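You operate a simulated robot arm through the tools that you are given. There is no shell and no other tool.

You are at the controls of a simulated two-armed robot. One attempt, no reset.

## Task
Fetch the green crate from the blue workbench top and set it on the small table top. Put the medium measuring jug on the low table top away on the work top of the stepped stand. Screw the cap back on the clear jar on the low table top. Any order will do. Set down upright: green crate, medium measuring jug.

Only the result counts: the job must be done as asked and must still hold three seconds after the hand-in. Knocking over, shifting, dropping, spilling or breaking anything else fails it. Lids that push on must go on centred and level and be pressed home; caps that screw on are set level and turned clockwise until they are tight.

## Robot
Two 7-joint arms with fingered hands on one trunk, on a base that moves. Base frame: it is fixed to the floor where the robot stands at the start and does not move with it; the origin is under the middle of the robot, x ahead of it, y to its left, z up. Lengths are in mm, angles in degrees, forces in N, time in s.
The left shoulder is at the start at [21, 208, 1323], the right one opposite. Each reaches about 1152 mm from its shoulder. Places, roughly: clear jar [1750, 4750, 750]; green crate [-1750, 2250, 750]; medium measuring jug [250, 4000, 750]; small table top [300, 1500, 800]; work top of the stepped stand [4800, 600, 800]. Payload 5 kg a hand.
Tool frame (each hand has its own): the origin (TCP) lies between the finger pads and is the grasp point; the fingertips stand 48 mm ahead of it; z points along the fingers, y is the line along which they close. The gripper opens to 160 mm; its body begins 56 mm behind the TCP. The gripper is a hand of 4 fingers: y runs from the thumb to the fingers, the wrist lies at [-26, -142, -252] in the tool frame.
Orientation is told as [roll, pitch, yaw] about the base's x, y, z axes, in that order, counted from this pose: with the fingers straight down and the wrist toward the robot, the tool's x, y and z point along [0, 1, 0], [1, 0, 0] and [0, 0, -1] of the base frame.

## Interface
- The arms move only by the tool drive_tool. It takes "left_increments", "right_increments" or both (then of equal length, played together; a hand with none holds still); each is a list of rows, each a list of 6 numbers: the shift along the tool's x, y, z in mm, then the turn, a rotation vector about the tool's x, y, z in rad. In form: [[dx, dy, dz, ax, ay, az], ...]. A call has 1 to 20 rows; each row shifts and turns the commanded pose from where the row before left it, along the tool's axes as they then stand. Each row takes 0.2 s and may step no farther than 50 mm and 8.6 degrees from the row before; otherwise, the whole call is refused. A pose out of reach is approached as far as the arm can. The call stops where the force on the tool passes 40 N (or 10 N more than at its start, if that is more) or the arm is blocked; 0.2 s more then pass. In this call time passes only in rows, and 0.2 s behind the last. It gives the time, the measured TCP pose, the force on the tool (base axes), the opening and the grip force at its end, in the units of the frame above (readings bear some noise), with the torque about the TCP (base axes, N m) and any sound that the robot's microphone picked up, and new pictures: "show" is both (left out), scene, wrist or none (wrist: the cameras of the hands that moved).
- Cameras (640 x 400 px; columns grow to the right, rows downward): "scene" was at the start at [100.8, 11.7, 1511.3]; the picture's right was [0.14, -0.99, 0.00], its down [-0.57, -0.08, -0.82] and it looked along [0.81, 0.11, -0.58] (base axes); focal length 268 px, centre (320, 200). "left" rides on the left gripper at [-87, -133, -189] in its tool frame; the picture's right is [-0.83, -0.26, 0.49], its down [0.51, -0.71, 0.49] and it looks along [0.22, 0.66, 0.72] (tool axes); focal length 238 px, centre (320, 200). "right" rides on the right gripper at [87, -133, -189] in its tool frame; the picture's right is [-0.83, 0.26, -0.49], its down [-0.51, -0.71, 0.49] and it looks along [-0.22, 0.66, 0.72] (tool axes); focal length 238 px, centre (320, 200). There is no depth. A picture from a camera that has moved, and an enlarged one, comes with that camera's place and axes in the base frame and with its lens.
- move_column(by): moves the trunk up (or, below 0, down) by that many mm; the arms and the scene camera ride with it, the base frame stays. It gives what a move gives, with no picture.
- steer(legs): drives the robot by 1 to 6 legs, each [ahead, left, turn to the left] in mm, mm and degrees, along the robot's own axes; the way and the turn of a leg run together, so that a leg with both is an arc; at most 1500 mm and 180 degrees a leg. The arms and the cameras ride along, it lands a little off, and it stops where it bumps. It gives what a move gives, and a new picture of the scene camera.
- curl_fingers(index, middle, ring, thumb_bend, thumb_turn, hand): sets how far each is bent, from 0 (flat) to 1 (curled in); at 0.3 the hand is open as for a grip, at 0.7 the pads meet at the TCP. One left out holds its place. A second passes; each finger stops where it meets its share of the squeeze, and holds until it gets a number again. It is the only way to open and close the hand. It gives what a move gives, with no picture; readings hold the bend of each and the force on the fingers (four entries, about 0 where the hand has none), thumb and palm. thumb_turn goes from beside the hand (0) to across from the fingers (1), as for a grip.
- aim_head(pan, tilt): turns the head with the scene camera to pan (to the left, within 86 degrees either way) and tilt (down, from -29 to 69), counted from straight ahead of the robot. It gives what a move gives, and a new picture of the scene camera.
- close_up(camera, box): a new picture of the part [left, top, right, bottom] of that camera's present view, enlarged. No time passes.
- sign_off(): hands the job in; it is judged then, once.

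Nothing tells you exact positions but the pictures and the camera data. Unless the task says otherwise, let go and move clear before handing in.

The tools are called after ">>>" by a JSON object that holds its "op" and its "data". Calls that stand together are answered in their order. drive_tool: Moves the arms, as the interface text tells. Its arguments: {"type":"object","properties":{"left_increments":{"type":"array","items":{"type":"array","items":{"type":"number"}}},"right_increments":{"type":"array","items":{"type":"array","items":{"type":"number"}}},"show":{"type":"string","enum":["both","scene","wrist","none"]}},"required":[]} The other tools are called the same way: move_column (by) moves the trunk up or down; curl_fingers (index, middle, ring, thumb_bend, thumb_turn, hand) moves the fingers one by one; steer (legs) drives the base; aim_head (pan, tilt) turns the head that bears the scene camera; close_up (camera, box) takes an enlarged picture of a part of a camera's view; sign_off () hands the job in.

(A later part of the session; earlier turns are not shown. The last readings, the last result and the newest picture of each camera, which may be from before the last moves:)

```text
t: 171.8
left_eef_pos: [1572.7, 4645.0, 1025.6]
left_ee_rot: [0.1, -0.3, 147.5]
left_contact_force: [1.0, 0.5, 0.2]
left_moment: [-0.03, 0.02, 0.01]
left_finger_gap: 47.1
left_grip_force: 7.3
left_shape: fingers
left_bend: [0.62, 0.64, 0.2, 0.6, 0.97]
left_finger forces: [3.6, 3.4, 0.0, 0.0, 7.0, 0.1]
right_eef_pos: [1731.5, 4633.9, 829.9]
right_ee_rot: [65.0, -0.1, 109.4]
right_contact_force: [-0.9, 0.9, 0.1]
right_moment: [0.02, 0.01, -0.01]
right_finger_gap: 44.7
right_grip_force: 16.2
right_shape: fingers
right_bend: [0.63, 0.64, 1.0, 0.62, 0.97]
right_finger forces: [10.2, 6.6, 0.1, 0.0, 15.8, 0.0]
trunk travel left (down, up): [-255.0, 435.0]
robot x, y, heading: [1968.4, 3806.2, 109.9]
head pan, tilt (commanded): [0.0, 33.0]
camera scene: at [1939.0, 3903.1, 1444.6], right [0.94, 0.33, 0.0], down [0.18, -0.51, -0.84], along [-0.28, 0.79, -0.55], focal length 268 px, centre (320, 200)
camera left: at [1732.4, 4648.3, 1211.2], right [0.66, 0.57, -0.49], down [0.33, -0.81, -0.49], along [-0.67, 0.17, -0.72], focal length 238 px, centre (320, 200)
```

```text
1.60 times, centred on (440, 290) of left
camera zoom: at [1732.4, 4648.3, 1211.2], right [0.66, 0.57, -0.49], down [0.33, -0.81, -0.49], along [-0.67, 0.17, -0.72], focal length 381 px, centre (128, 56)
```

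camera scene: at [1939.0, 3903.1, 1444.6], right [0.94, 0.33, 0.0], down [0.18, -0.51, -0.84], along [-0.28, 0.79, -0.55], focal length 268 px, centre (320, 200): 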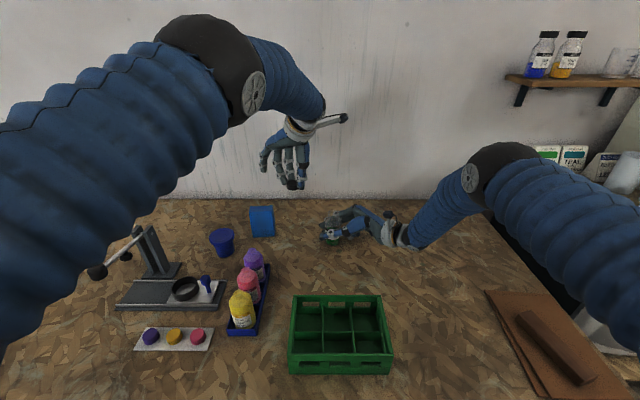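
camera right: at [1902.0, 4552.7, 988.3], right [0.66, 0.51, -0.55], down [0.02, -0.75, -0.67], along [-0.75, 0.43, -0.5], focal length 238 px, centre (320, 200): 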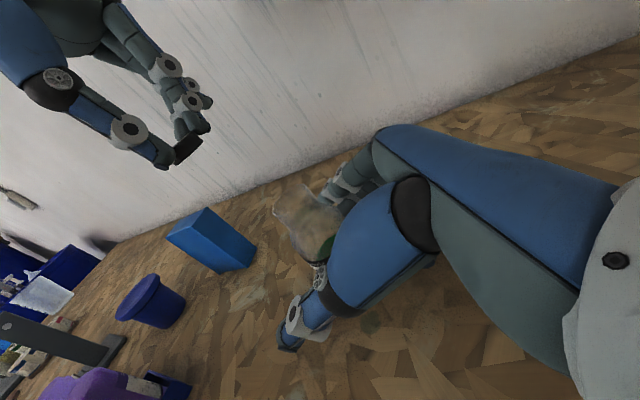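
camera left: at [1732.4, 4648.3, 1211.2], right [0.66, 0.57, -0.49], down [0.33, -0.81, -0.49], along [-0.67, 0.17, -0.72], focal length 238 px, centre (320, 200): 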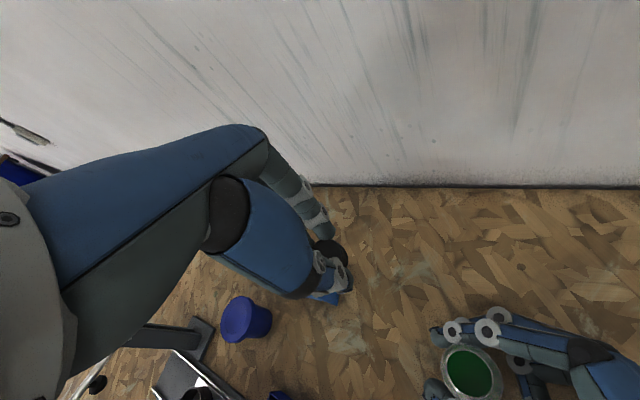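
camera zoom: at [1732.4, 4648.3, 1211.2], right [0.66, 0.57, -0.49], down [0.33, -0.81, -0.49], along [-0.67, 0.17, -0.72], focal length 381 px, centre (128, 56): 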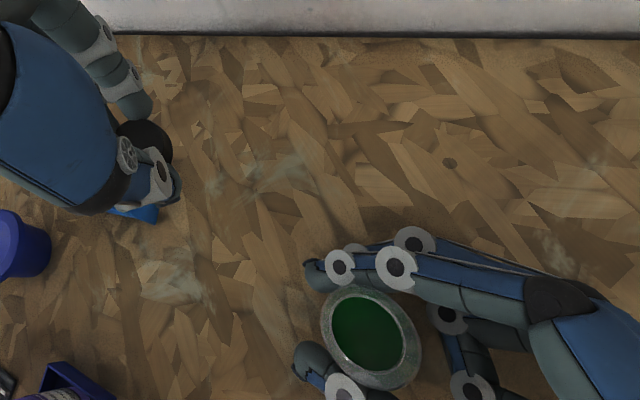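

>>> {"op": "drive_tool", "data": {"left_increments": [[-18.2, -33.5, 0, 0, 0, 0], [-18.2, -33.5, 0, 0, 0, 0], [-18.2, -33.5, 0, 0, 0, 0], [-18.2, -33.5, 0, 0, 0, 0]]}}

>>> {"op": "close_up", "data": {"camera": "scene", "box": [290, 160, 386, 250]}}

>>> {"op": "close_up", "data": {"camera": "right", "box": [160, 60, 480, 260]}}

>>> {"op": "close_up", "data": {"camera": "left", "box": [240, 180, 480, 330]}}

```text
t: 172.8
left_eef_pos: [1725.4, 4635.4, 1022.6]
left_ee_rot: [0.2, -0.2, 147.6]
left_contact_force: [-0.8, -0.3, 0.5]
left_moment: [-0.06, -0.01, -0.01]
left_finger_gap: 47.0
left_grip_force: 7.4
left_shape: fingers
left_bend: [0.62, 0.64, 0.2, 0.6, 0.97]
left_finger forces: [3.7, 3.6, 0.1, 0.0, 7.0, 0.1]
right_eef_pos: [1731.7, 4633.6, 829.7]
right_ee_rot: [65.1, 0.0, 109.3]
right_contact_force: [-0.1, -0.5, 0.2]
right_moment: [0.0, 0.0, 0.01]
right_finger_gap: 45.1
right_grip_force: 16.1
right_shape: fingers
right_bend: [0.63, 0.65, 1.0, 0.62, 0.97]
right_finger forces: [10.2, 6.5, 0.1, 0.0, 15.7, 0.0]
trunk travel left (down, up): [-255.0, 435.0]
robot x, y, heading: [1968.5, 3809.7, 109.5]
head pan, tilt (commanded): [0.0, 33.0]
camera scene: at [1939.6, 3902.9, 1444.6], right [0.94, 0.33, 0.0], down [0.18, -0.51, -0.84], along [-0.28, 0.79, -0.55], focal length 268 px, centre (320, 200)
camera left: at [1885.4, 4636.7, 1209.2], right [0.66, 0.57, -0.49], down [0.33, -0.81, -0.49], along [-0.67, 0.17, -0.72], focal length 238 px, centre (320, 200)
```

scene: 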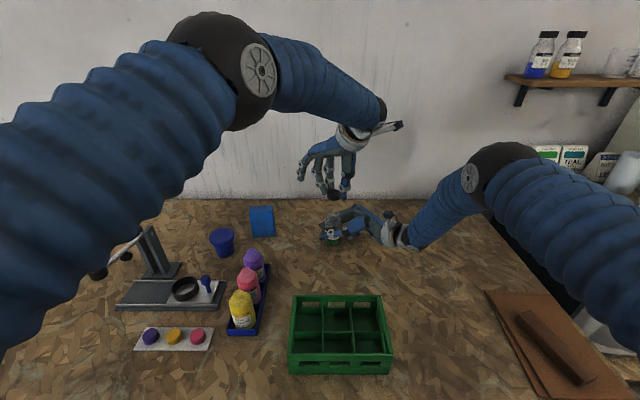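
left: 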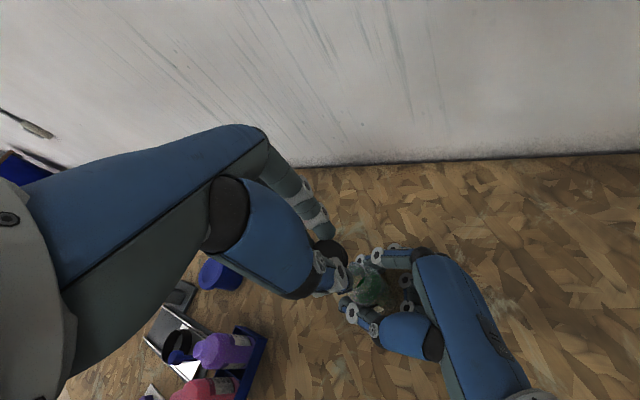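

```text
4.44 times, centred on (338, 205) of scene
camera zoom: at [1939.6, 3902.9, 1444.6], right [0.94, 0.33, 0.0], down [0.18, -0.51, -0.84], along [-0.28, 0.79, -0.55], focal length 1189 px, centre (240, 178)
```

zoom: 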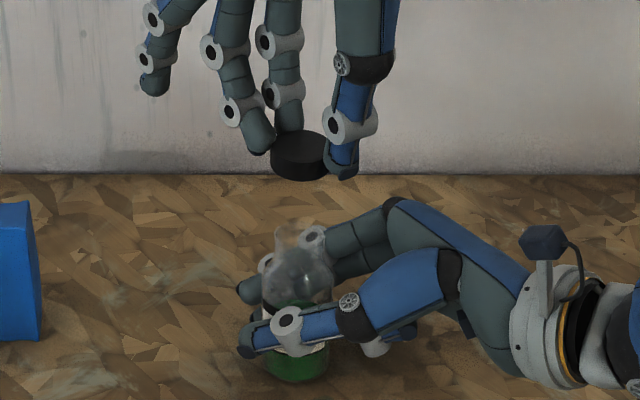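

```text
2.00 times, centred on (320, 160) of right
camera zoom: at [1902.8, 4552.7, 988.3], right [0.66, 0.51, -0.55], down [0.02, -0.75, -0.67], along [-0.75, 0.43, -0.5], focal length 477 px, centre (320, 280)
```

zoom: 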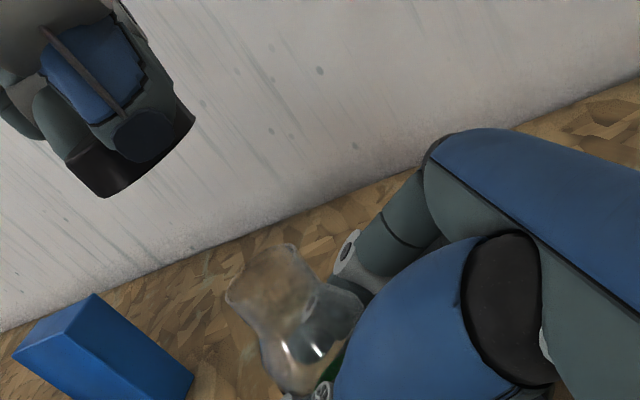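

```text
2.67 times, centred on (360, 255) of left
camera zoom: at [1885.4, 4636.7, 1209.2], right [0.66, 0.57, -0.49], down [0.33, -0.81, -0.49], along [-0.67, 0.17, -0.72], focal length 636 px, centre (213, 53)
```

zoom: 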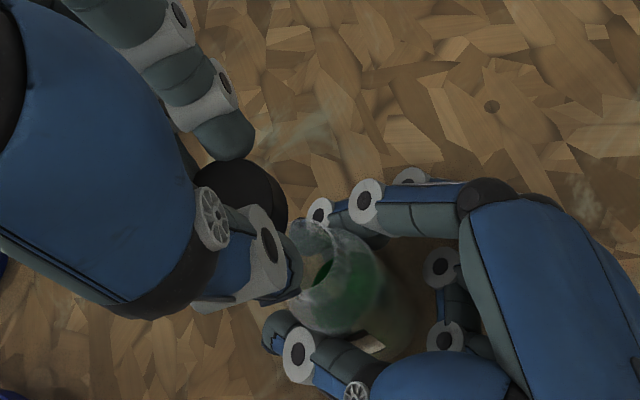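

>>> {"op": "close_up", "data": {"camera": "scene", "box": [330, 175, 362, 201]}}

>>> {"op": "close_up", "data": {"camera": "scene", "box": [330, 202, 370, 232]}}

```text
15.38 times, centred on (346, 188) of scene
camera zoom: at [1939.6, 3902.9, 1444.6], right [0.94, 0.33, 0.0], down [0.18, -0.51, -0.84], along [-0.28, 0.79, -0.55], focal length 4116 px, centre (-80, 385)
```

zoom: 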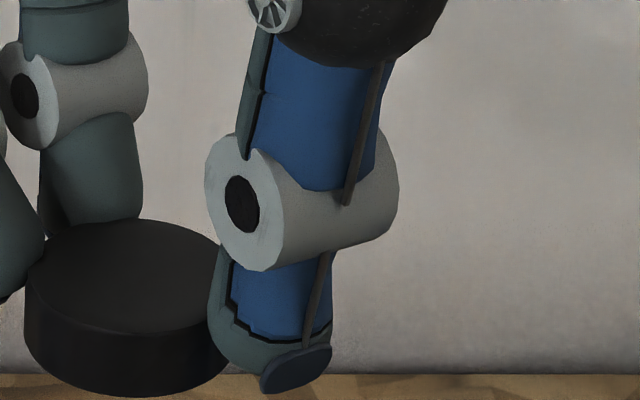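

```text
13.33 times, centred on (350, 217) of scene
camera zoom: at [1939.6, 3902.9, 1444.6], right [0.94, 0.33, 0.0], down [0.18, -0.51, -0.84], along [-0.28, 0.79, -0.55], focal length 3568 px, centre (-80, -27)
```

zoom: 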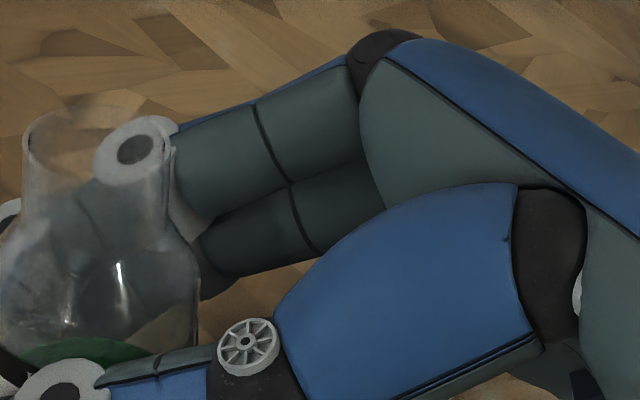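

The cap is aligned over the mouth within about 2 mm by cross-checking the three cameras. I'll lower it toward the rim, expecting contact near hand height 960.

>>> {"op": "drive_tool", "data": {"left_increments": [[0, 0, 20, 0, 0, 0], [0, 0, 20, 0, 0, 0], [0, 0, 10, 0, 0, 0]]}}

>>> {"op": "close_up", "data": {"camera": "scene", "box": [320, 175, 384, 235]}}

>>> {"op": "close_up", "data": {"camera": "right", "box": [160, 60, 480, 260]}}

>>> {"op": "close_up", "data": {"camera": "left", "box": [260, 200, 420, 310]}}

```text
t: 173.6
left_eef_pos: [1726.0, 4636.3, 973.0]
left_ee_rot: [0.2, -0.2, 147.5]
left_contact_force: [-0.7, 0.0, -0.5]
left_moment: [0.02, -0.01, -0.02]
left_finger_gap: 47.0
left_grip_force: 7.2
left_shape: fingers
left_bend: [0.62, 0.64, 0.2, 0.6, 0.97]
left_finger forces: [3.7, 3.6, 0.0, 0.1, 7.0, 0.1]
right_eef_pos: [1732.2, 4633.5, 828.9]
right_ee_rot: [65.0, 0.0, 109.4]
right_contact_force: [0.0, 0.0, -1.0]
right_moment: [0.05, -0.01, 0.0]
right_finger_gap: 44.9
right_grip_force: 16.2
right_shape: fingers
right_bend: [0.63, 0.65, 1.0, 0.62, 0.97]
right_finger forces: [10.2, 6.5, 0.0, 0.1, 15.6, 0.1]
trunk travel left (down, up): [-255.0, 435.0]
robot x, y, heading: [1970.6, 3803.8, 109.3]
head pan, tilt (commanded): [0.0, 33.0]
camera scene: at [1938.9, 3902.9, 1444.6], right [0.94, 0.33, 0.0], down [0.18, -0.51, -0.84], along [-0.28, 0.79, -0.55], focal length 268 px, centre (320, 200)
camera left: at [1885.1, 4637.6, 1159.5], right [0.66, 0.56, -0.49], down [0.32, -0.81, -0.49], along [-0.67, 0.17, -0.72], focal length 238 px, centre (320, 200)
```

scene: 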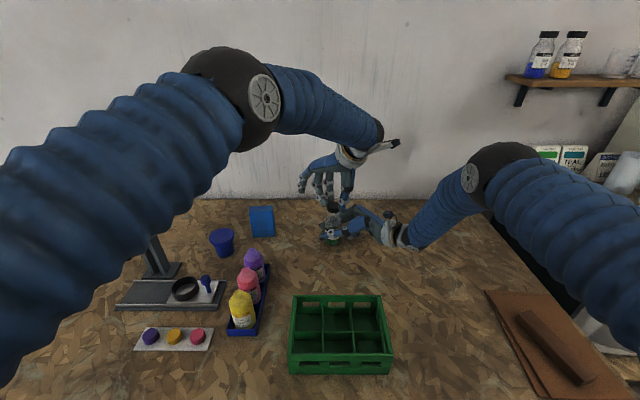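
left: 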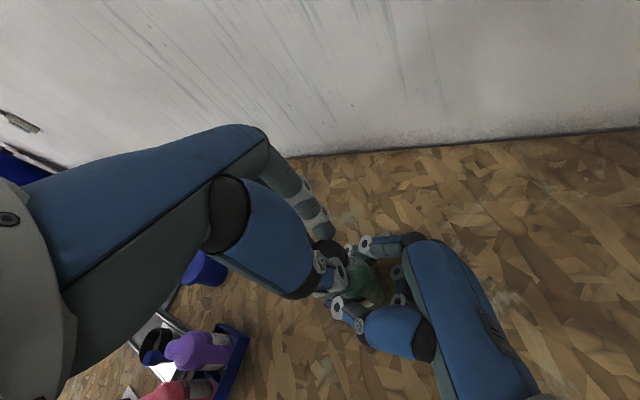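

```text
6.67 times, centred on (352, 205) of scene
camera zoom: at [1938.9, 3902.9, 1444.6], right [0.94, 0.33, 0.0], down [0.18, -0.51, -0.84], along [-0.28, 0.79, -0.55], focal length 1784 px, centre (107, 167)
```

zoom: 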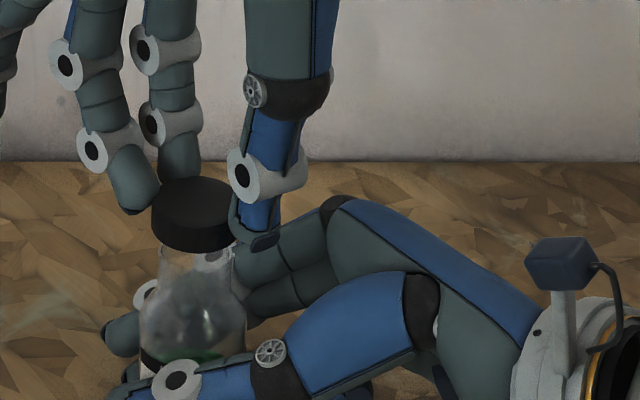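

```text
2.00 times, centred on (320, 160) of right
camera zoom: at [1902.6, 4552.8, 988.4], right [0.66, 0.51, -0.55], down [0.02, -0.75, -0.67], along [-0.75, 0.43, -0.5], focal length 477 px, centre (320, 280)
```

zoom: 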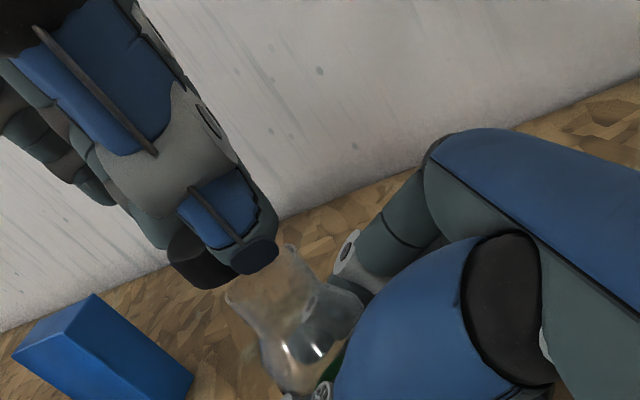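

```text
3.64 times, centred on (340, 255) of left
camera zoom: at [1885.1, 4637.6, 1159.5], right [0.66, 0.56, -0.49], down [0.32, -0.81, -0.49], along [-0.67, 0.17, -0.72], focal length 867 px, centre (247, 0)
```

zoom: 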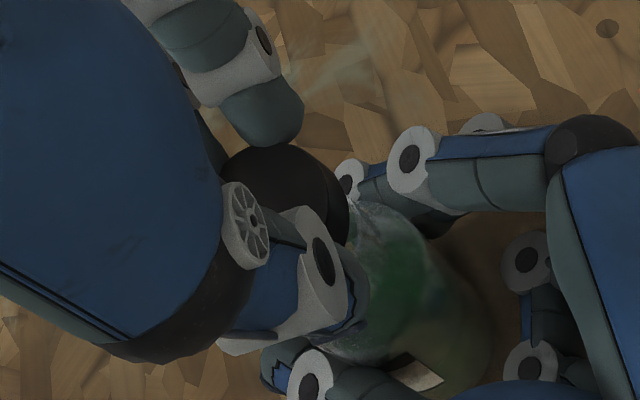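

>>> {"op": "drive_tool", "data": {"left_increments": [[-1.6, -1.2, 5, 0, 0, 0]], "show": "none"}}

>>> {"op": "drive_tool", "data": {"left_increments": [[0, 0, 3, 0, 0, 0]], "show": "none"}}

>>> {"op": "close_up", "data": {"camera": "scene", "box": [326, 190, 366, 230]}}

>>> {"op": "close_up", "data": {"camera": "right", "box": [220, 140, 380, 240]}}

```text
t: 174.0
left_eef_pos: [1728.0, 4636.5, 967.4]
left_ee_rot: [0.2, -0.2, 147.6]
left_contact_force: [-0.3, 0.0, 0.0]
left_moment: [-0.05, 0.0, 0.0]
left_finger_gap: 47.4
left_grip_force: 7.3
left_shape: fingers
left_bend: [0.62, 0.64, 0.2, 0.6, 0.97]
left_finger forces: [3.7, 3.5, 0.0, 0.0, 7.1, 0.0]
right_eef_pos: [1730.6, 4633.5, 831.0]
right_ee_rot: [65.0, 0.0, 109.3]
right_contact_force: [0.0, -0.1, 0.0]
right_moment: [-0.04, 0.03, 0.03]
right_finger_gap: 44.6
right_grip_force: 16.5
right_shape: fingers
right_bend: [0.63, 0.65, 1.0, 0.62, 0.97]
right_finger forces: [10.2, 6.5, 0.1, 0.0, 15.8, 0.1]
trunk travel left (down, up): [-255.0, 435.0]
robot x, y, heading: [1971.3, 3808.6, 109.4]
head pan, tilt (commanded): [0.0, 33.0]
```

```text
t: 174.4
left_eef_pos: [1726.8, 4636.1, 964.8]
left_ee_rot: [0.1, -0.2, 147.5]
left_contact_force: [-0.1, 0.3, 0.1]
left_moment: [0.0, 0.03, 0.0]
left_finger_gap: 47.0
left_grip_force: 7.0
left_shape: fingers
left_bend: [0.62, 0.64, 0.2, 0.6, 0.97]
left_finger forces: [3.7, 3.5, 0.0, 0.0, 7.0, 0.1]
right_eef_pos: [1731.5, 4633.6, 829.2]
right_ee_rot: [65.0, -0.1, 109.4]
right_contact_force: [-0.1, 0.2, -0.2]
right_moment: [0.03, 0.03, -0.06]
right_finger_gap: 44.4
right_grip_force: 16.3
right_shape: fingers
right_bend: [0.63, 0.65, 1.0, 0.62, 0.97]
right_finger forces: [10.2, 6.4, 0.0, 0.0, 15.8, 0.1]
trunk travel left (down, up): [-255.0, 435.0]
robot x, y, heading: [1971.4, 3811.8, 109.6]
head pan, tilt (commanded): [0.0, 33.0]
```

```text
10.00 times, centred on (346, 210) of scene
camera zoom: at [1938.9, 3902.9, 1444.6], right [0.94, 0.33, 0.0], down [0.18, -0.51, -0.84], along [-0.28, 0.79, -0.55], focal length 2676 px, centre (60, 100)
```

zoom: 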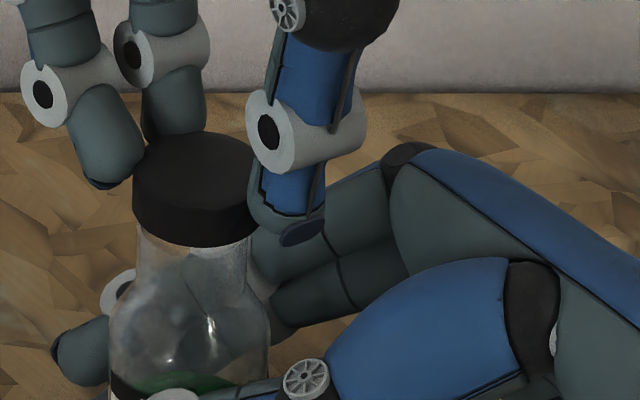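

```text
4.00 times, centred on (300, 190) of right
camera zoom: at [1902.6, 4552.7, 988.4], right [0.66, 0.51, -0.55], down [0.02, -0.75, -0.67], along [-0.75, 0.43, -0.5], focal length 953 px, centre (400, 240)
```

zoom: 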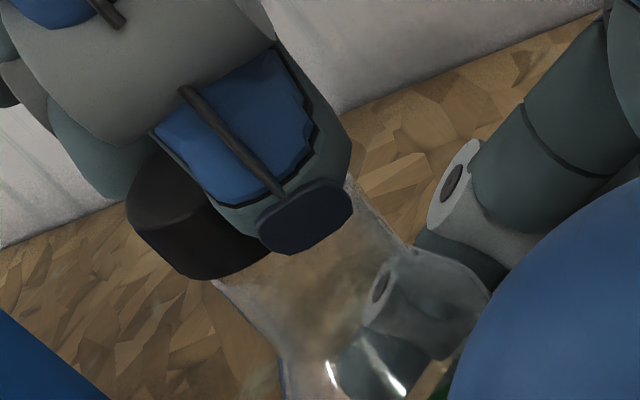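

Both views now show the cap aligned with the neck to about 1 mm. Lowering in small steps to feel the rim.

>>> {"op": "drive_tool", "data": {"left_increments": [[0, 0, 2, 0, 0, 0]], "show": "none"}}

>>> {"op": "drive_tool", "data": {"left_increments": [[0, 0, 2, 0, 0, 0]], "show": "none"}}

>>> {"op": "drive_tool", "data": {"left_increments": [[0, 0, 2, 0, 0, 0]], "show": "none"}}

```text
t: 174.8
left_eef_pos: [1727.5, 4635.4, 964.4]
left_ee_rot: [0.2, -0.1, 147.5]
left_contact_force: [0.6, -0.5, 0.1]
left_moment: [-0.01, -0.03, 0.01]
left_finger_gap: 47.1
left_grip_force: 7.3
left_shape: fingers
left_bend: [0.62, 0.64, 0.2, 0.6, 0.97]
left_finger forces: [3.7, 3.5, 0.0, 0.1, 7.0, 0.1]
right_eef_pos: [1731.6, 4632.7, 829.9]
right_ee_rot: [65.0, 0.0, 109.5]
right_contact_force: [0.3, 0.6, -0.8]
right_moment: [0.06, 0.01, 0.0]
right_finger_gap: 45.0
right_grip_force: 16.1
right_shape: fingers
right_bend: [0.63, 0.65, 1.0, 0.62, 0.97]
right_finger forces: [10.2, 6.5, 0.0, 0.0, 15.6, 0.0]
trunk travel left (down, up): [-255.0, 435.0]
robot x, y, heading: [1966.3, 3812.1, 109.3]
head pan, tilt (commanded): [0.0, 33.0]
```

```text
t: 175.2
left_eef_pos: [1728.1, 4635.3, 961.8]
left_ee_rot: [0.1, -0.2, 147.5]
left_contact_force: [0.1, 0.5, -0.2]
left_moment: [0.0, 0.0, -0.02]
left_finger_gap: 47.2
left_grip_force: 7.2
left_shape: fingers
left_bend: [0.62, 0.64, 0.2, 0.6, 0.97]
left_finger forces: [3.6, 3.5, 0.0, 0.0, 7.0, 0.0]
right_eef_pos: [1730.8, 4633.9, 830.5]
right_ee_rot: [65.0, 0.0, 109.5]
right_contact_force: [-0.3, -1.0, 0.8]
right_moment: [0.06, -0.01, 0.01]
right_finger_gap: 44.6
right_grip_force: 16.1
right_shape: fingers
right_bend: [0.63, 0.65, 1.0, 0.62, 0.97]
right_finger forces: [10.3, 6.3, 0.0, 0.0, 15.6, 0.0]
trunk travel left (down, up): [-255.0, 435.0]
robot x, y, heading: [1969.3, 3807.7, 109.5]
head pan, tilt (commanded): [0.0, 33.0]
```

```text
t: 175.6
left_eef_pos: [1728.1, 4635.5, 958.2]
left_ee_rot: [0.1, -0.1, 147.5]
left_contact_force: [-0.1, -1.2, -0.3]
left_moment: [0.01, 0.0, 0.01]
left_finger_gap: 47.2
left_grip_force: 6.9
left_shape: fingers
left_bend: [0.62, 0.64, 0.2, 0.6, 0.97]
left_finger forces: [3.6, 3.5, 0.1, 0.1, 7.0, 0.1]
right_eef_pos: [1730.6, 4633.9, 830.1]
right_ee_rot: [65.0, 0.0, 109.4]
right_contact_force: [0.2, 0.1, -0.1]
right_moment: [0.03, 0.03, 0.02]
right_finger_gap: 44.5
right_grip_force: 15.9
right_shape: fingers
right_bend: [0.63, 0.65, 1.0, 0.62, 0.97]
right_finger forces: [10.2, 6.4, 0.1, 0.1, 15.6, 0.1]
trunk travel left (down, up): [-255.0, 435.0]
robot x, y, heading: [1973.9, 3809.3, 109.4]
head pan, tilt (commanded): [0.0, 33.0]
```

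>>> {"op": "drive_tool", "data": {"left_increments": [[0, 0, 2, 0, 0, 0]], "show": "none"}}

>>> {"op": "drive_tool", "data": {"left_increments": [[0, 0, 2, 0, 0, 0]], "show": "none"}}

>>> {"op": "close_up", "data": {"camera": "scene", "box": [326, 190, 366, 230]}}

>>> {"op": "close_up", "data": {"camera": "right", "box": [220, 140, 380, 240]}}

```text
t: 176.0
left_eef_pos: [1727.3, 4635.0, 956.1]
left_ee_rot: [0.1, -0.1, 147.4]
left_contact_force: [-0.1, 0.1, -0.5]
left_moment: [0.02, 0.01, -0.01]
left_finger_gap: 47.2
left_grip_force: 7.2
left_shape: fingers
left_bend: [0.62, 0.64, 0.2, 0.6, 0.97]
left_finger forces: [3.7, 3.4, 0.1, 0.0, 7.0, 0.0]
right_eef_pos: [1731.4, 4633.5, 830.0]
right_ee_rot: [65.0, 0.0, 109.4]
right_contact_force: [0.4, -0.1, 0.1]
right_moment: [0.02, 0.01, 0.0]
right_finger_gap: 44.6
right_grip_force: 16.2
right_shape: fingers
right_bend: [0.63, 0.65, 1.0, 0.62, 0.97]
right_finger forces: [10.2, 6.4, 0.0, 0.0, 15.6, 0.0]
trunk travel left (down, up): [-255.0, 435.0]
robot x, y, heading: [1970.2, 3807.8, 109.4]
head pan, tilt (commanded): [0.0, 33.0]
```

```text
t: 176.4
left_eef_pos: [1726.6, 4635.3, 955.4]
left_ee_rot: [0.1, -0.1, 147.6]
left_contact_force: [-1.0, 0.3, -0.3]
left_moment: [0.01, -0.01, -0.01]
left_finger_gap: 46.9
left_grip_force: 6.9
left_shape: fingers
left_bend: [0.62, 0.64, 0.2, 0.6, 0.97]
left_finger forces: [3.7, 3.5, 0.0, 0.1, 7.2, 0.0]
right_eef_pos: [1731.5, 4633.9, 830.4]
right_ee_rot: [65.1, 0.1, 109.4]
right_contact_force: [-0.1, -0.1, 1.0]
right_moment: [0.0, 0.02, 0.03]
right_finger_gap: 44.6
right_grip_force: 16.1
right_shape: fingers
right_bend: [0.63, 0.65, 1.0, 0.62, 0.97]
right_finger forces: [10.2, 6.4, 0.1, 0.1, 15.5, 0.1]
trunk travel left (down, up): [-255.0, 435.0]
robot x, y, heading: [1970.9, 3809.4, 109.7]
head pan, tilt (commanded): [0.0, 33.0]
```

```text
10.00 times, centred on (346, 210) of scene
camera zoom: at [1938.9, 3902.8, 1444.6], right [0.94, 0.33, 0.0], down [0.18, -0.51, -0.84], along [-0.28, 0.79, -0.55], focal length 2676 px, centre (60, 100)
```

zoom: 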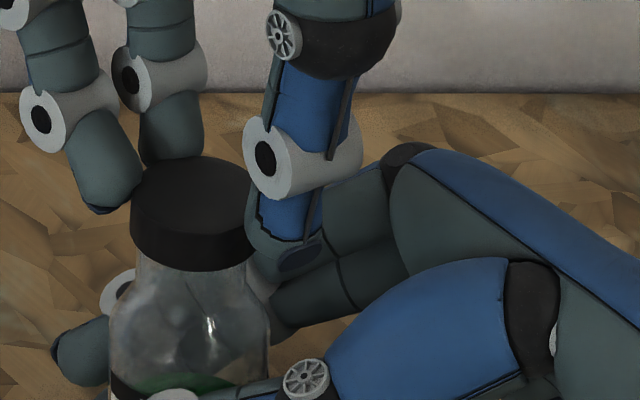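

```text
4.00 times, centred on (300, 190) of right
camera zoom: at [1902.5, 4552.6, 988.4], right [0.66, 0.51, -0.55], down [0.02, -0.75, -0.67], along [-0.75, 0.43, -0.5], focal length 953 px, centre (400, 240)
```

zoom: 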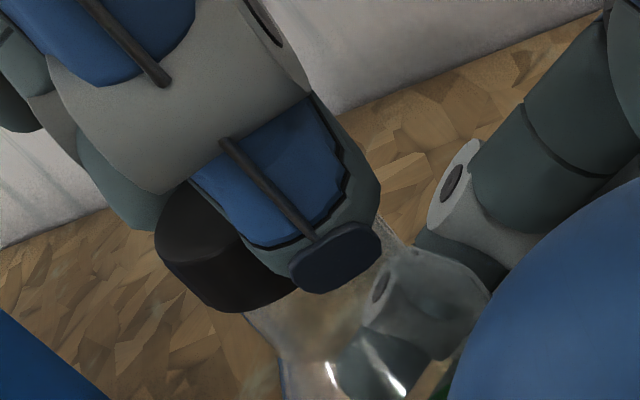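

The cap is already slipping over the rim with no side force. I'll continue until it seats on the thread.

>>> {"op": "drive_tool", "data": {"left_increments": [[0, 0, 2, 0, 0, 0]], "show": "none"}}

>>> {"op": "drive_tool", "data": {"left_increments": [[0, 0, 2, 0, 0, 0]], "show": "none"}}

>>> {"op": "drive_tool", "data": {"left_increments": [[0, 0, 2, 0, 0, 0]], "show": "none"}}

```text
t: 176.8
left_eef_pos: [1727.6, 4634.8, 954.7]
left_ee_rot: [0.1, -0.3, 147.5]
left_contact_force: [1.2, -1.0, 3.5]
left_moment: [0.02, 0.02, 0.01]
left_finger_gap: 47.2
left_grip_force: 8.2
left_shape: fingers
left_bend: [0.63, 0.64, 0.2, 0.6, 0.97]
left_finger forces: [4.4, 3.5, 0.1, 0.0, 7.7, 0.0]
right_eef_pos: [1730.7, 4632.7, 830.0]
right_ee_rot: [65.0, 0.0, 109.3]
right_contact_force: [-0.8, 1.0, 0.4]
right_moment: [0.03, 0.02, 0.02]
right_finger_gap: 44.5
right_grip_force: 15.9
right_shape: fingers
right_bend: [0.63, 0.65, 1.0, 0.62, 0.97]
right_finger forces: [10.4, 6.5, 0.0, 0.0, 15.2, 0.0]
trunk travel left (down, up): [-255.0, 435.0]
robot x, y, heading: [1970.7, 3808.9, 109.5]
head pan, tilt (commanded): [0.0, 33.0]
```

```text
t: 177.2
left_eef_pos: [1726.7, 4635.9, 953.1]
left_ee_rot: [0.2, -0.3, 147.5]
left_contact_force: [-0.9, 0.9, 7.4]
left_moment: [0.06, 0.09, 0.01]
left_finger_gap: 47.2
left_grip_force: 8.4
left_shape: fingers
left_bend: [0.63, 0.65, 0.2, 0.6, 0.97]
left_finger forces: [5.2, 3.9, 0.1, 0.0, 7.8, 0.0]
right_eef_pos: [1731.3, 4633.0, 829.9]
right_ee_rot: [65.1, 0.0, 109.4]
right_contact_force: [-0.2, 0.0, -0.5]
right_moment: [0.11, -0.04, 0.02]
right_finger_gap: 44.7
right_grip_force: 16.2
right_shape: fingers
right_bend: [0.63, 0.65, 1.0, 0.62, 0.97]
right_finger forces: [10.2, 6.5, 0.0, 0.0, 15.7, 0.2]
trunk travel left (down, up): [-255.0, 435.0]
robot x, y, heading: [1972.1, 3806.5, 109.5]
head pan, tilt (commanded): [0.0, 33.0]
```

```text
t: 177.6
left_eef_pos: [1727.4, 4634.1, 949.7]
left_ee_rot: [0.2, -0.1, 147.5]
left_contact_force: [-0.1, 0.1, 4.7]
left_moment: [0.05, 0.07, -0.02]
left_finger_gap: 46.7
left_grip_force: 8.0
left_shape: fingers
left_bend: [0.63, 0.65, 0.2, 0.6, 0.97]
left_finger forces: [4.6, 3.6, 0.0, 0.0, 6.7, 0.0]
right_eef_pos: [1732.4, 4634.1, 829.9]
right_ee_rot: [65.1, 0.0, 109.3]
right_contact_force: [0.2, -0.4, -0.1]
right_moment: [-0.03, 0.01, 0.0]
right_finger_gap: 44.5
right_grip_force: 16.2
right_shape: fingers
right_bend: [0.63, 0.65, 1.0, 0.62, 0.97]
right_finger forces: [10.2, 6.3, 0.0, 0.0, 15.7, 0.0]
trunk travel left (down, up): [-255.0, 435.0]
robot x, y, heading: [1970.3, 3805.5, 109.5]
head pan, tilt (commanded): [0.0, 33.0]
```

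>>> {"op": "close_up", "data": {"camera": "scene", "box": [326, 190, 366, 230]}}

>>> {"op": "close_up", "data": {"camera": "right", "box": [220, 140, 380, 240]}}

>>> {"op": "close_up", "data": {"camera": "left", "box": [280, 210, 400, 300]}}

```text
10.00 times, centred on (346, 210) of scene
camera zoom: at [1939.0, 3902.7, 1444.6], right [0.94, 0.33, 0.0], down [0.18, -0.51, -0.84], along [-0.28, 0.79, -0.55], focal length 2676 px, centre (60, 100)
```

zoom: 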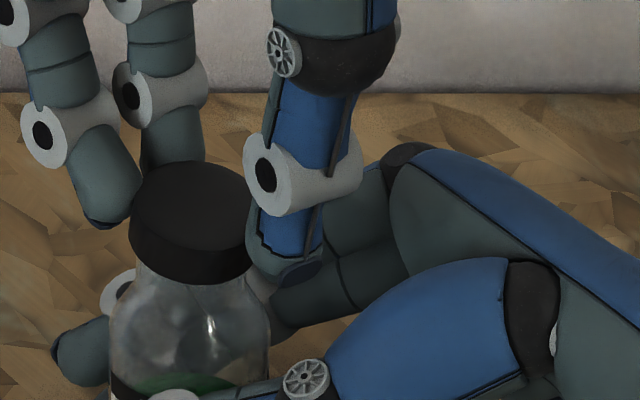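

```text
4.00 times, centred on (300, 190) of right
camera zoom: at [1902.6, 4552.6, 988.4], right [0.66, 0.51, -0.55], down [0.02, -0.75, -0.67], along [-0.75, 0.43, -0.5], focal length 953 px, centre (400, 240)
```

zoom: 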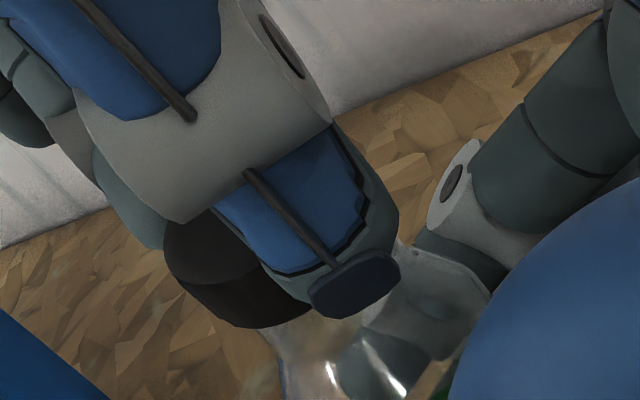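

```text
4.44 times, centred on (340, 255) of left
camera zoom: at [1886.6, 4637.0, 1136.1], right [0.66, 0.56, -0.49], down [0.32, -0.81, -0.49], along [-0.67, 0.17, -0.72], focal length 1059 px, centre (231, -44)
```

zoom: 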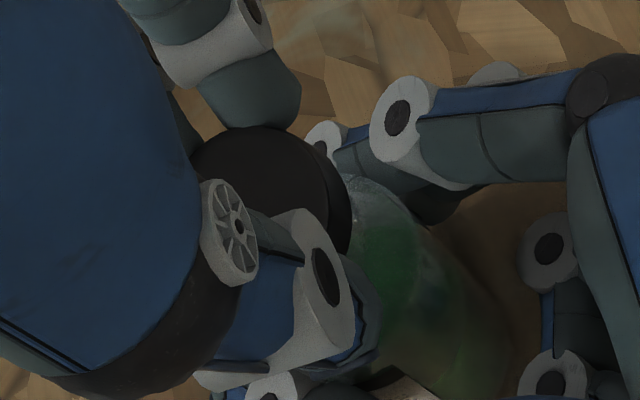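

The cap sits down around the neck, level. I'll firm up the cap grip a little and start turning clockwise.

>>> {"op": "curl_fingers", "data": {"hand": "left", "index": 0.69, "middle": 0.7, "thumb_bend": 0.67}}

>>> {"op": "drive_tool", "data": {"left_increments": [[0, 0, 0.5, 0, 0, 0.12], [0, 0, 0.3, 0, 0, 0.12]], "show": "none"}}

>>> {"op": "close_up", "data": {"camera": "scene", "box": [326, 190, 366, 230]}}

```text
t: 178.6
left_eef_pos: [1727.3, 4634.7, 950.1]
left_ee_rot: [0.2, -0.3, 147.4]
left_contact_force: [-2.1, 0.1, -0.3]
left_moment: [0.04, 0.11, 0.0]
left_finger_gap: 45.5
left_grip_force: 12.4
left_shape: fingers
left_bend: [0.64, 0.67, 0.2, 0.6, 0.97]
left_finger forces: [8.0, 7.0, 0.0, 0.0, 10.5, 0.0]
right_eef_pos: [1731.4, 4633.8, 829.9]
right_ee_rot: [65.0, -0.1, 109.5]
right_contact_force: [2.8, -1.1, -0.5]
right_moment: [0.06, 0.13, 0.01]
right_finger_gap: 44.2
right_grip_force: 16.1
right_shape: fingers
right_bend: [0.64, 0.65, 1.0, 0.62, 0.97]
right_finger forces: [9.2, 6.7, 0.1, 0.0, 16.5, 0.0]
trunk travel left (down, up): [-255.0, 435.0]
robot x, y, heading: [1971.7, 3808.7, 109.6]
head pan, tilt (commanded): [0.0, 33.0]
```

```text
t: 179.2
left_eef_pos: [1726.6, 4635.9, 949.0]
left_ee_rot: [0.3, -0.2, 133.7]
left_contact_force: [-2.3, -0.4, -0.4]
left_moment: [-0.02, 0.1, 0.02]
left_finger_gap: 45.9
left_grip_force: 12.9
left_shape: fingers
left_bend: [0.64, 0.67, 0.2, 0.61, 0.96]
left_finger forces: [7.3, 7.5, 0.0, 0.0, 10.8, 0.0]
right_eef_pos: [1731.4, 4633.7, 830.7]
right_ee_rot: [65.1, 0.0, 109.5]
right_contact_force: [2.0, 0.6, -0.2]
right_moment: [0.0, 0.1, 0.0]
right_finger_gap: 44.3
right_grip_force: 16.1
right_shape: fingers
right_bend: [0.64, 0.65, 1.0, 0.62, 0.97]
right_finger forces: [9.9, 6.6, 0.0, 0.0, 15.6, 0.0]
trunk travel left (down, up): [-255.0, 435.0]
robot x, y, heading: [1967.4, 3807.9, 109.7]
head pan, tilt (commanded): [0.0, 33.0]
```

```text
10.00 times, centred on (346, 210) of scene
camera zoom: at [1938.8, 3902.7, 1444.6], right [0.94, 0.33, 0.0], down [0.18, -0.51, -0.84], along [-0.28, 0.79, -0.55], focal length 2676 px, centre (60, 100)
```

zoom: 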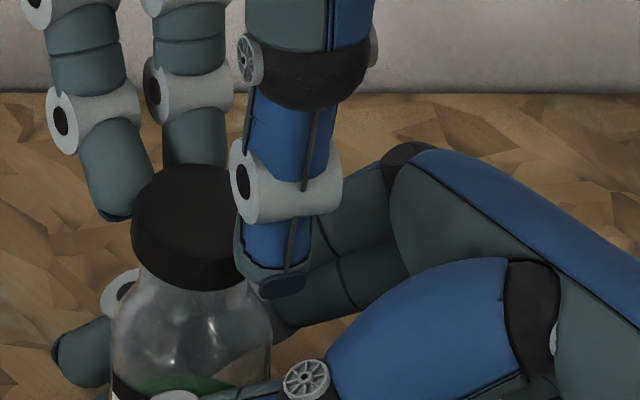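

>>> {"op": "drive_tool", "data": {"left_increments": [[-0.5, 0.1, 1.0, 0, 0, 0.13], [-0.5, 0.1, 0.3, 0, 0, 0.13], [-0.5, 0.1, 0.3, 0, 0, 0.13], [-0.5, 0.1, 0.3, 0, 0, 0.13]]}}

>>> {"op": "close_up", "data": {"camera": "scene", "box": [326, 190, 366, 230]}}

>>> {"op": "close_up", "data": {"camera": "left", "box": [280, 200, 440, 310]}}

```text
t: 180.2
left_eef_pos: [1728.4, 4636.5, 948.2]
left_ee_rot: [0.4, -0.1, 103.9]
left_contact_force: [-1.1, 0.1, 0.3]
left_moment: [0.06, -0.02, -0.04]
left_finger_gap: 45.2
left_grip_force: 12.6
left_shape: fingers
left_bend: [0.64, 0.67, 0.2, 0.61, 0.96]
left_finger forces: [7.2, 6.9, 0.1, 0.0, 10.7, 0.0]
right_eef_pos: [1731.7, 4633.5, 829.8]
right_ee_rot: [65.1, 0.1, 109.4]
right_contact_force: [0.8, -0.9, -0.1]
right_moment: [0.06, 0.05, -0.02]
right_finger_gap: 44.2
right_grip_force: 15.9
right_shape: fingers
right_bend: [0.64, 0.65, 1.0, 0.62, 0.97]
right_finger forces: [10.1, 6.3, 0.0, 0.0, 15.6, 0.1]
trunk travel left (down, up): [-255.0, 435.0]
robot x, y, heading: [1972.2, 3806.8, 109.8]
head pan, tilt (commanded): [0.0, 33.0]
camera scene: at [1938.3, 3902.8, 1444.6], right [0.94, 0.33, 0.0], down [0.18, -0.51, -0.84], along [-0.28, 0.79, -0.55], focal length 268 px, centre (320, 200)
camera left: at [1844.8, 4528.9, 1134.1], right [0.87, -0.05, -0.49], down [-0.32, -0.81, -0.49], along [-0.37, 0.58, -0.72], focal length 238 px, centre (320, 200)
```

scene: 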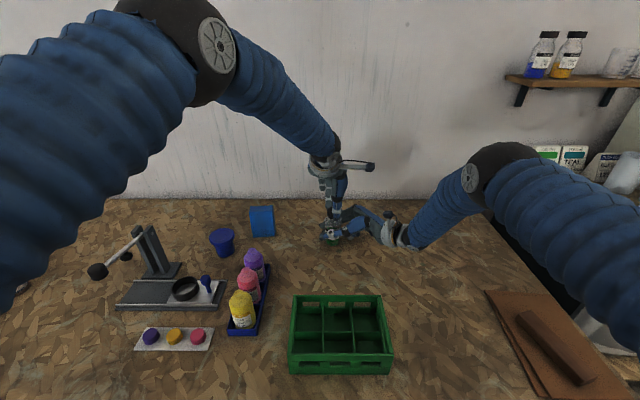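
left: 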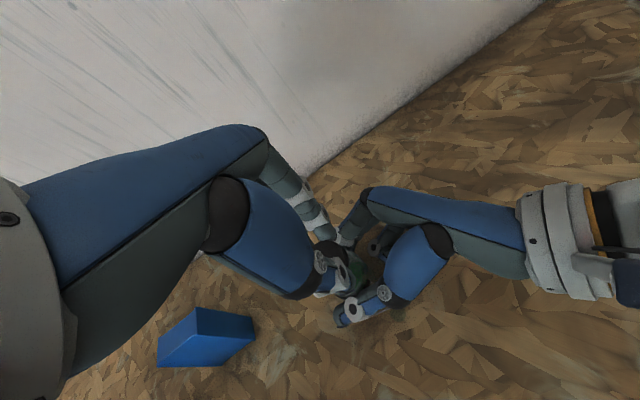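

```text
10.00 times, centred on (346, 210) of scene
camera zoom: at [1938.3, 3902.8, 1444.6], right [0.94, 0.33, 0.0], down [0.18, -0.51, -0.84], along [-0.28, 0.79, -0.55], focal length 2676 px, centre (60, 100)
```

zoom: 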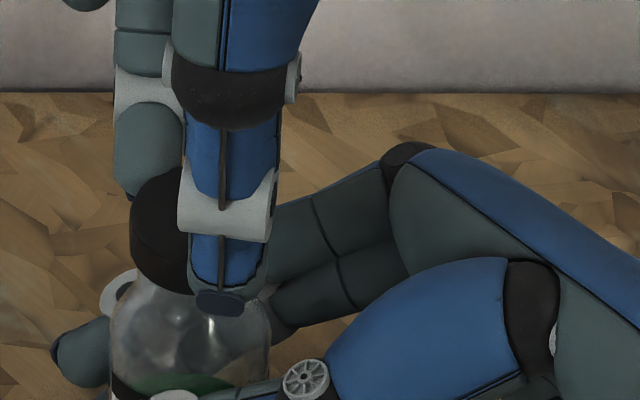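

```text
3.64 times, centred on (360, 255) of left
camera zoom: at [1844.8, 4528.9, 1134.1], right [0.87, -0.05, -0.49], down [-0.32, -0.81, -0.49], along [-0.37, 0.58, -0.72], focal length 867 px, centre (174, 0)
```

zoom: 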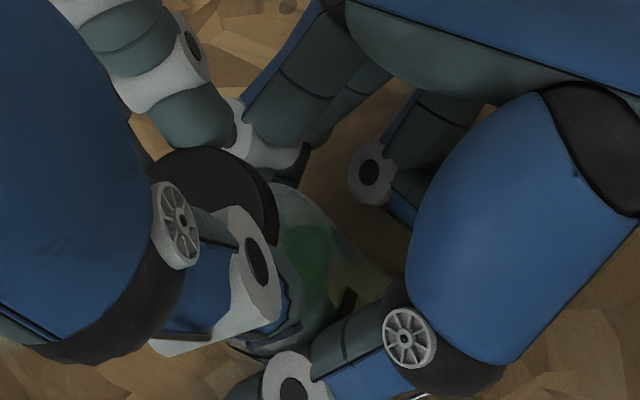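

>>> {"op": "drive_tool", "data": {"left_increments": [[-0.5, 0.1, 0.5, 0, 0, 0.13], [-0.5, 0.1, 0.3, 0, 0, 0.13], [-0.5, 0.1, 0.3, 0, 0, 0.13]], "show": "none"}}

>>> {"op": "drive_tool", "data": {"left_increments": [[-0.5, 0.1, 0.3, 0, 0, 0.13], [-0.5, 0.1, 0.3, 0, 0, 0.13], [-0.5, 0.1, 0.3, 0, 0, 0.13]]}}

>>> {"op": "close_up", "data": {"camera": "scene", "box": [326, 190, 366, 230]}}

>>> {"op": "close_up", "data": {"camera": "left", "box": [280, 200, 440, 310]}}

```text
t: 181.0
left_eef_pos: [1729.9, 4637.8, 946.0]
left_ee_rot: [0.2, 0.0, 81.5]
left_contact_force: [-1.6, -2.1, 2.0]
left_moment: [-0.11, 0.01, 0.08]
left_finger_gap: 45.4
left_grip_force: 12.7
left_shape: fingers
left_bend: [0.64, 0.68, 0.2, 0.61, 0.96]
left_finger forces: [6.8, 6.3, 0.1, 0.0, 12.9, 0.0]
right_eef_pos: [1731.7, 4633.1, 829.5]
right_ee_rot: [64.9, 0.0, 109.4]
right_contact_force: [1.3, 2.5, -0.3]
right_moment: [0.03, 0.1, -0.13]
right_finger_gap: 44.1
right_grip_force: 15.8
right_shape: fingers
right_bend: [0.64, 0.65, 1.0, 0.62, 0.97]
right_finger forces: [10.2, 6.4, 0.0, 0.0, 14.7, 0.0]
trunk travel left (down, up): [-255.0, 435.0]
robot x, y, heading: [1969.8, 3811.7, 109.4]
head pan, tilt (commanded): [0.0, 33.0]
```

```text
t: 181.8
left_eef_pos: [1731.0, 4636.0, 944.8]
left_ee_rot: [0.3, 0.0, 59.4]
left_contact_force: [-1.9, -1.6, 7.1]
left_moment: [-0.23, -0.11, 0.38]
left_finger_gap: 43.5
left_grip_force: 16.9
left_shape: fingers
left_bend: [0.64, 0.69, 0.2, 0.62, 0.94]
left_finger forces: [7.2, 9.8, 0.0, 0.0, 16.9, 0.1]
right_eef_pos: [1732.2, 4633.2, 829.9]
right_ee_rot: [64.9, -0.1, 109.5]
right_contact_force: [0.3, 1.7, -1.4]
right_moment: [0.27, 0.09, -0.43]
right_finger_gap: 44.0
right_grip_force: 16.0
right_shape: fingers
right_bend: [0.64, 0.65, 1.0, 0.62, 0.97]
right_finger forces: [9.1, 6.8, 0.0, 0.0, 16.8, 0.1]
trunk travel left (down, up): [-255.0, 435.0]
robot x, y, heading: [1969.0, 3809.8, 109.4]
head pan, tilt (commanded): [0.0, 33.0]
camera scene: at [1938.4, 3902.2, 1444.7], right [0.94, 0.33, 0.0], down [0.18, -0.51, -0.84], along [-0.28, 0.79, -0.54], focal length 268 px, centre (320, 200)
camera left: at [1738.1, 4478.3, 1133.1], right [0.58, -0.65, -0.49], down [-0.8, -0.35, -0.49], along [0.15, 0.68, -0.72], focal length 238 px, centre (320, 200)
```

scene: 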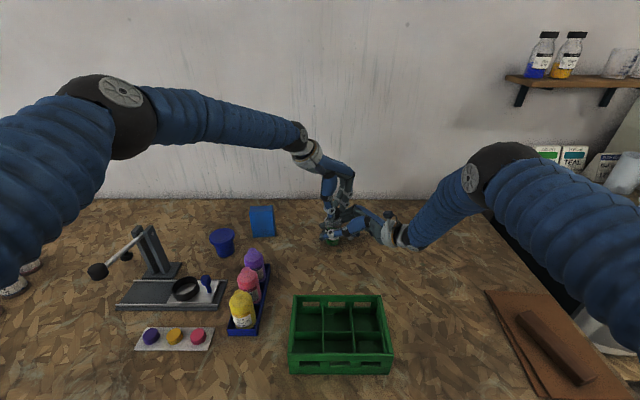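
left: 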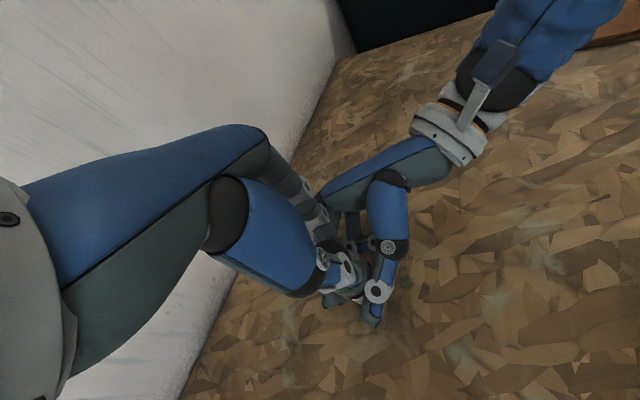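

```text
10.00 times, centred on (346, 210) of scene
camera zoom: at [1938.4, 3902.2, 1444.7], right [0.94, 0.33, 0.0], down [0.18, -0.51, -0.84], along [-0.28, 0.79, -0.54], focal length 2676 px, centre (60, 100)
```

zoom: 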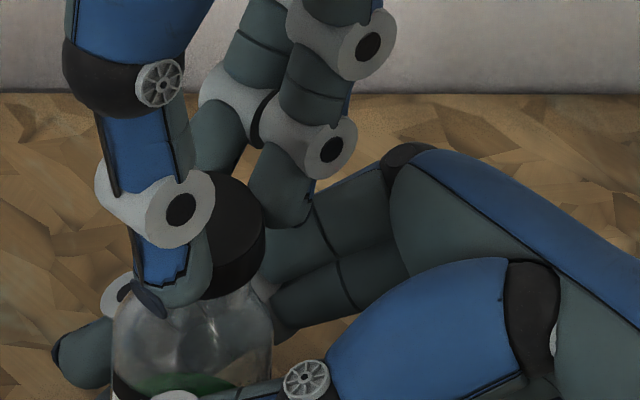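

```text
3.64 times, centred on (360, 255) of left
camera zoom: at [1738.1, 4478.3, 1133.1], right [0.58, -0.65, -0.49], down [-0.8, -0.35, -0.49], along [0.15, 0.68, -0.72], focal length 867 px, centre (174, 0)
```

zoom: 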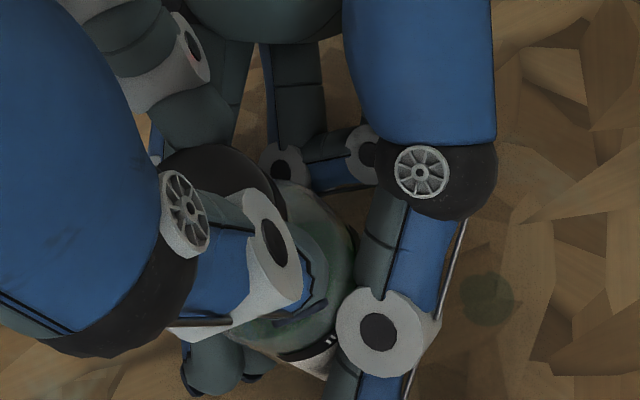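

Torque is rising (about 0.4 N·m, equal and opposite on both hands), so the thread is tightening. I'll turn a bit more and check.

>>> {"op": "drive_tool", "data": {"left_increments": [[-0.3, 0.05, 0, 0, 0, 0.08]], "show": "none"}}

>>> {"op": "drive_tool", "data": {"left_increments": [[-0.3, 0.05, 0, 0, 0, 0.08]], "show": "none"}}

>>> {"op": "close_up", "data": {"camera": "scene", "box": [326, 185, 376, 235]}}

```text
t: 182.2
left_eef_pos: [1730.7, 4636.4, 945.3]
left_ee_rot: [0.2, 0.1, 54.7]
left_contact_force: [0.8, -1.3, 7.4]
left_moment: [-0.22, -0.13, 0.51]
left_finger_gap: 43.1
left_grip_force: 17.9
left_shape: fingers
left_bend: [0.64, 0.69, 0.2, 0.63, 0.93]
left_finger forces: [8.1, 10.2, 0.1, 0.1, 17.2, 0.0]
right_eef_pos: [1731.4, 4633.3, 829.7]
right_ee_rot: [65.0, 0.0, 109.5]
right_contact_force: [-0.3, 0.8, -2.0]
right_moment: [0.31, 0.08, -0.52]
right_finger_gap: 43.8
right_grip_force: 16.4
right_shape: fingers
right_bend: [0.64, 0.65, 1.0, 0.62, 0.97]
right_finger forces: [9.1, 6.7, 0.0, 0.0, 17.0, 0.0]
trunk travel left (down, up): [-255.0, 435.0]
robot x, y, heading: [1971.2, 3809.6, 109.3]
head pan, tilt (commanded): [0.0, 33.0]
```

```text
t: 182.6
left_eef_pos: [1731.3, 4636.8, 945.7]
left_ee_rot: [0.2, 0.1, 50.1]
left_contact_force: [1.4, 1.6, 6.0]
left_moment: [-0.11, -0.1, 0.59]
left_finger_gap: 42.4
left_grip_force: 18.5
left_shape: fingers
left_bend: [0.64, 0.7, 0.2, 0.63, 0.93]
left_finger forces: [8.7, 11.7, 0.0, 0.0, 17.2, 0.0]
right_eef_pos: [1731.0, 4633.6, 830.6]
right_ee_rot: [64.9, 0.1, 109.3]
right_contact_force: [-1.5, 0.1, -0.8]
right_moment: [0.42, 0.11, -0.59]
right_finger_gap: 44.1
right_grip_force: 16.7
right_shape: fingers
right_bend: [0.64, 0.65, 1.0, 0.62, 0.97]
right_finger forces: [8.5, 6.9, 0.1, 0.0, 18.0, 0.1]
trunk travel left (down, up): [-255.0, 435.0]
robot x, y, heading: [1969.7, 3812.2, 109.4]
head pan, tilt (commanded): [0.0, 33.0]
```

```text
8.00 times, centred on (351, 210) of scene
camera zoom: at [1938.6, 3902.4, 1444.6], right [0.94, 0.33, 0.0], down [0.18, -0.51, -0.84], along [-0.28, 0.79, -0.54], focal length 2140 px, centre (72, 120)
```

zoom: 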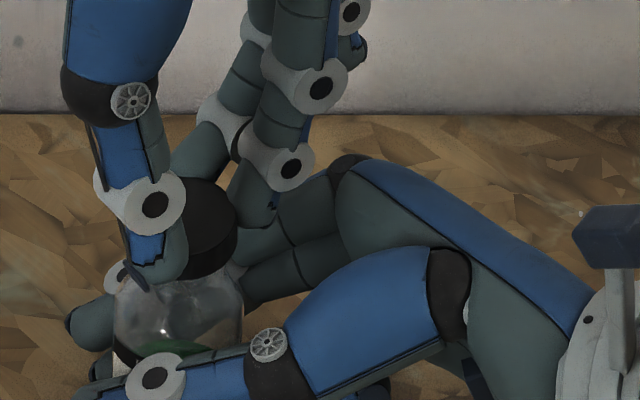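

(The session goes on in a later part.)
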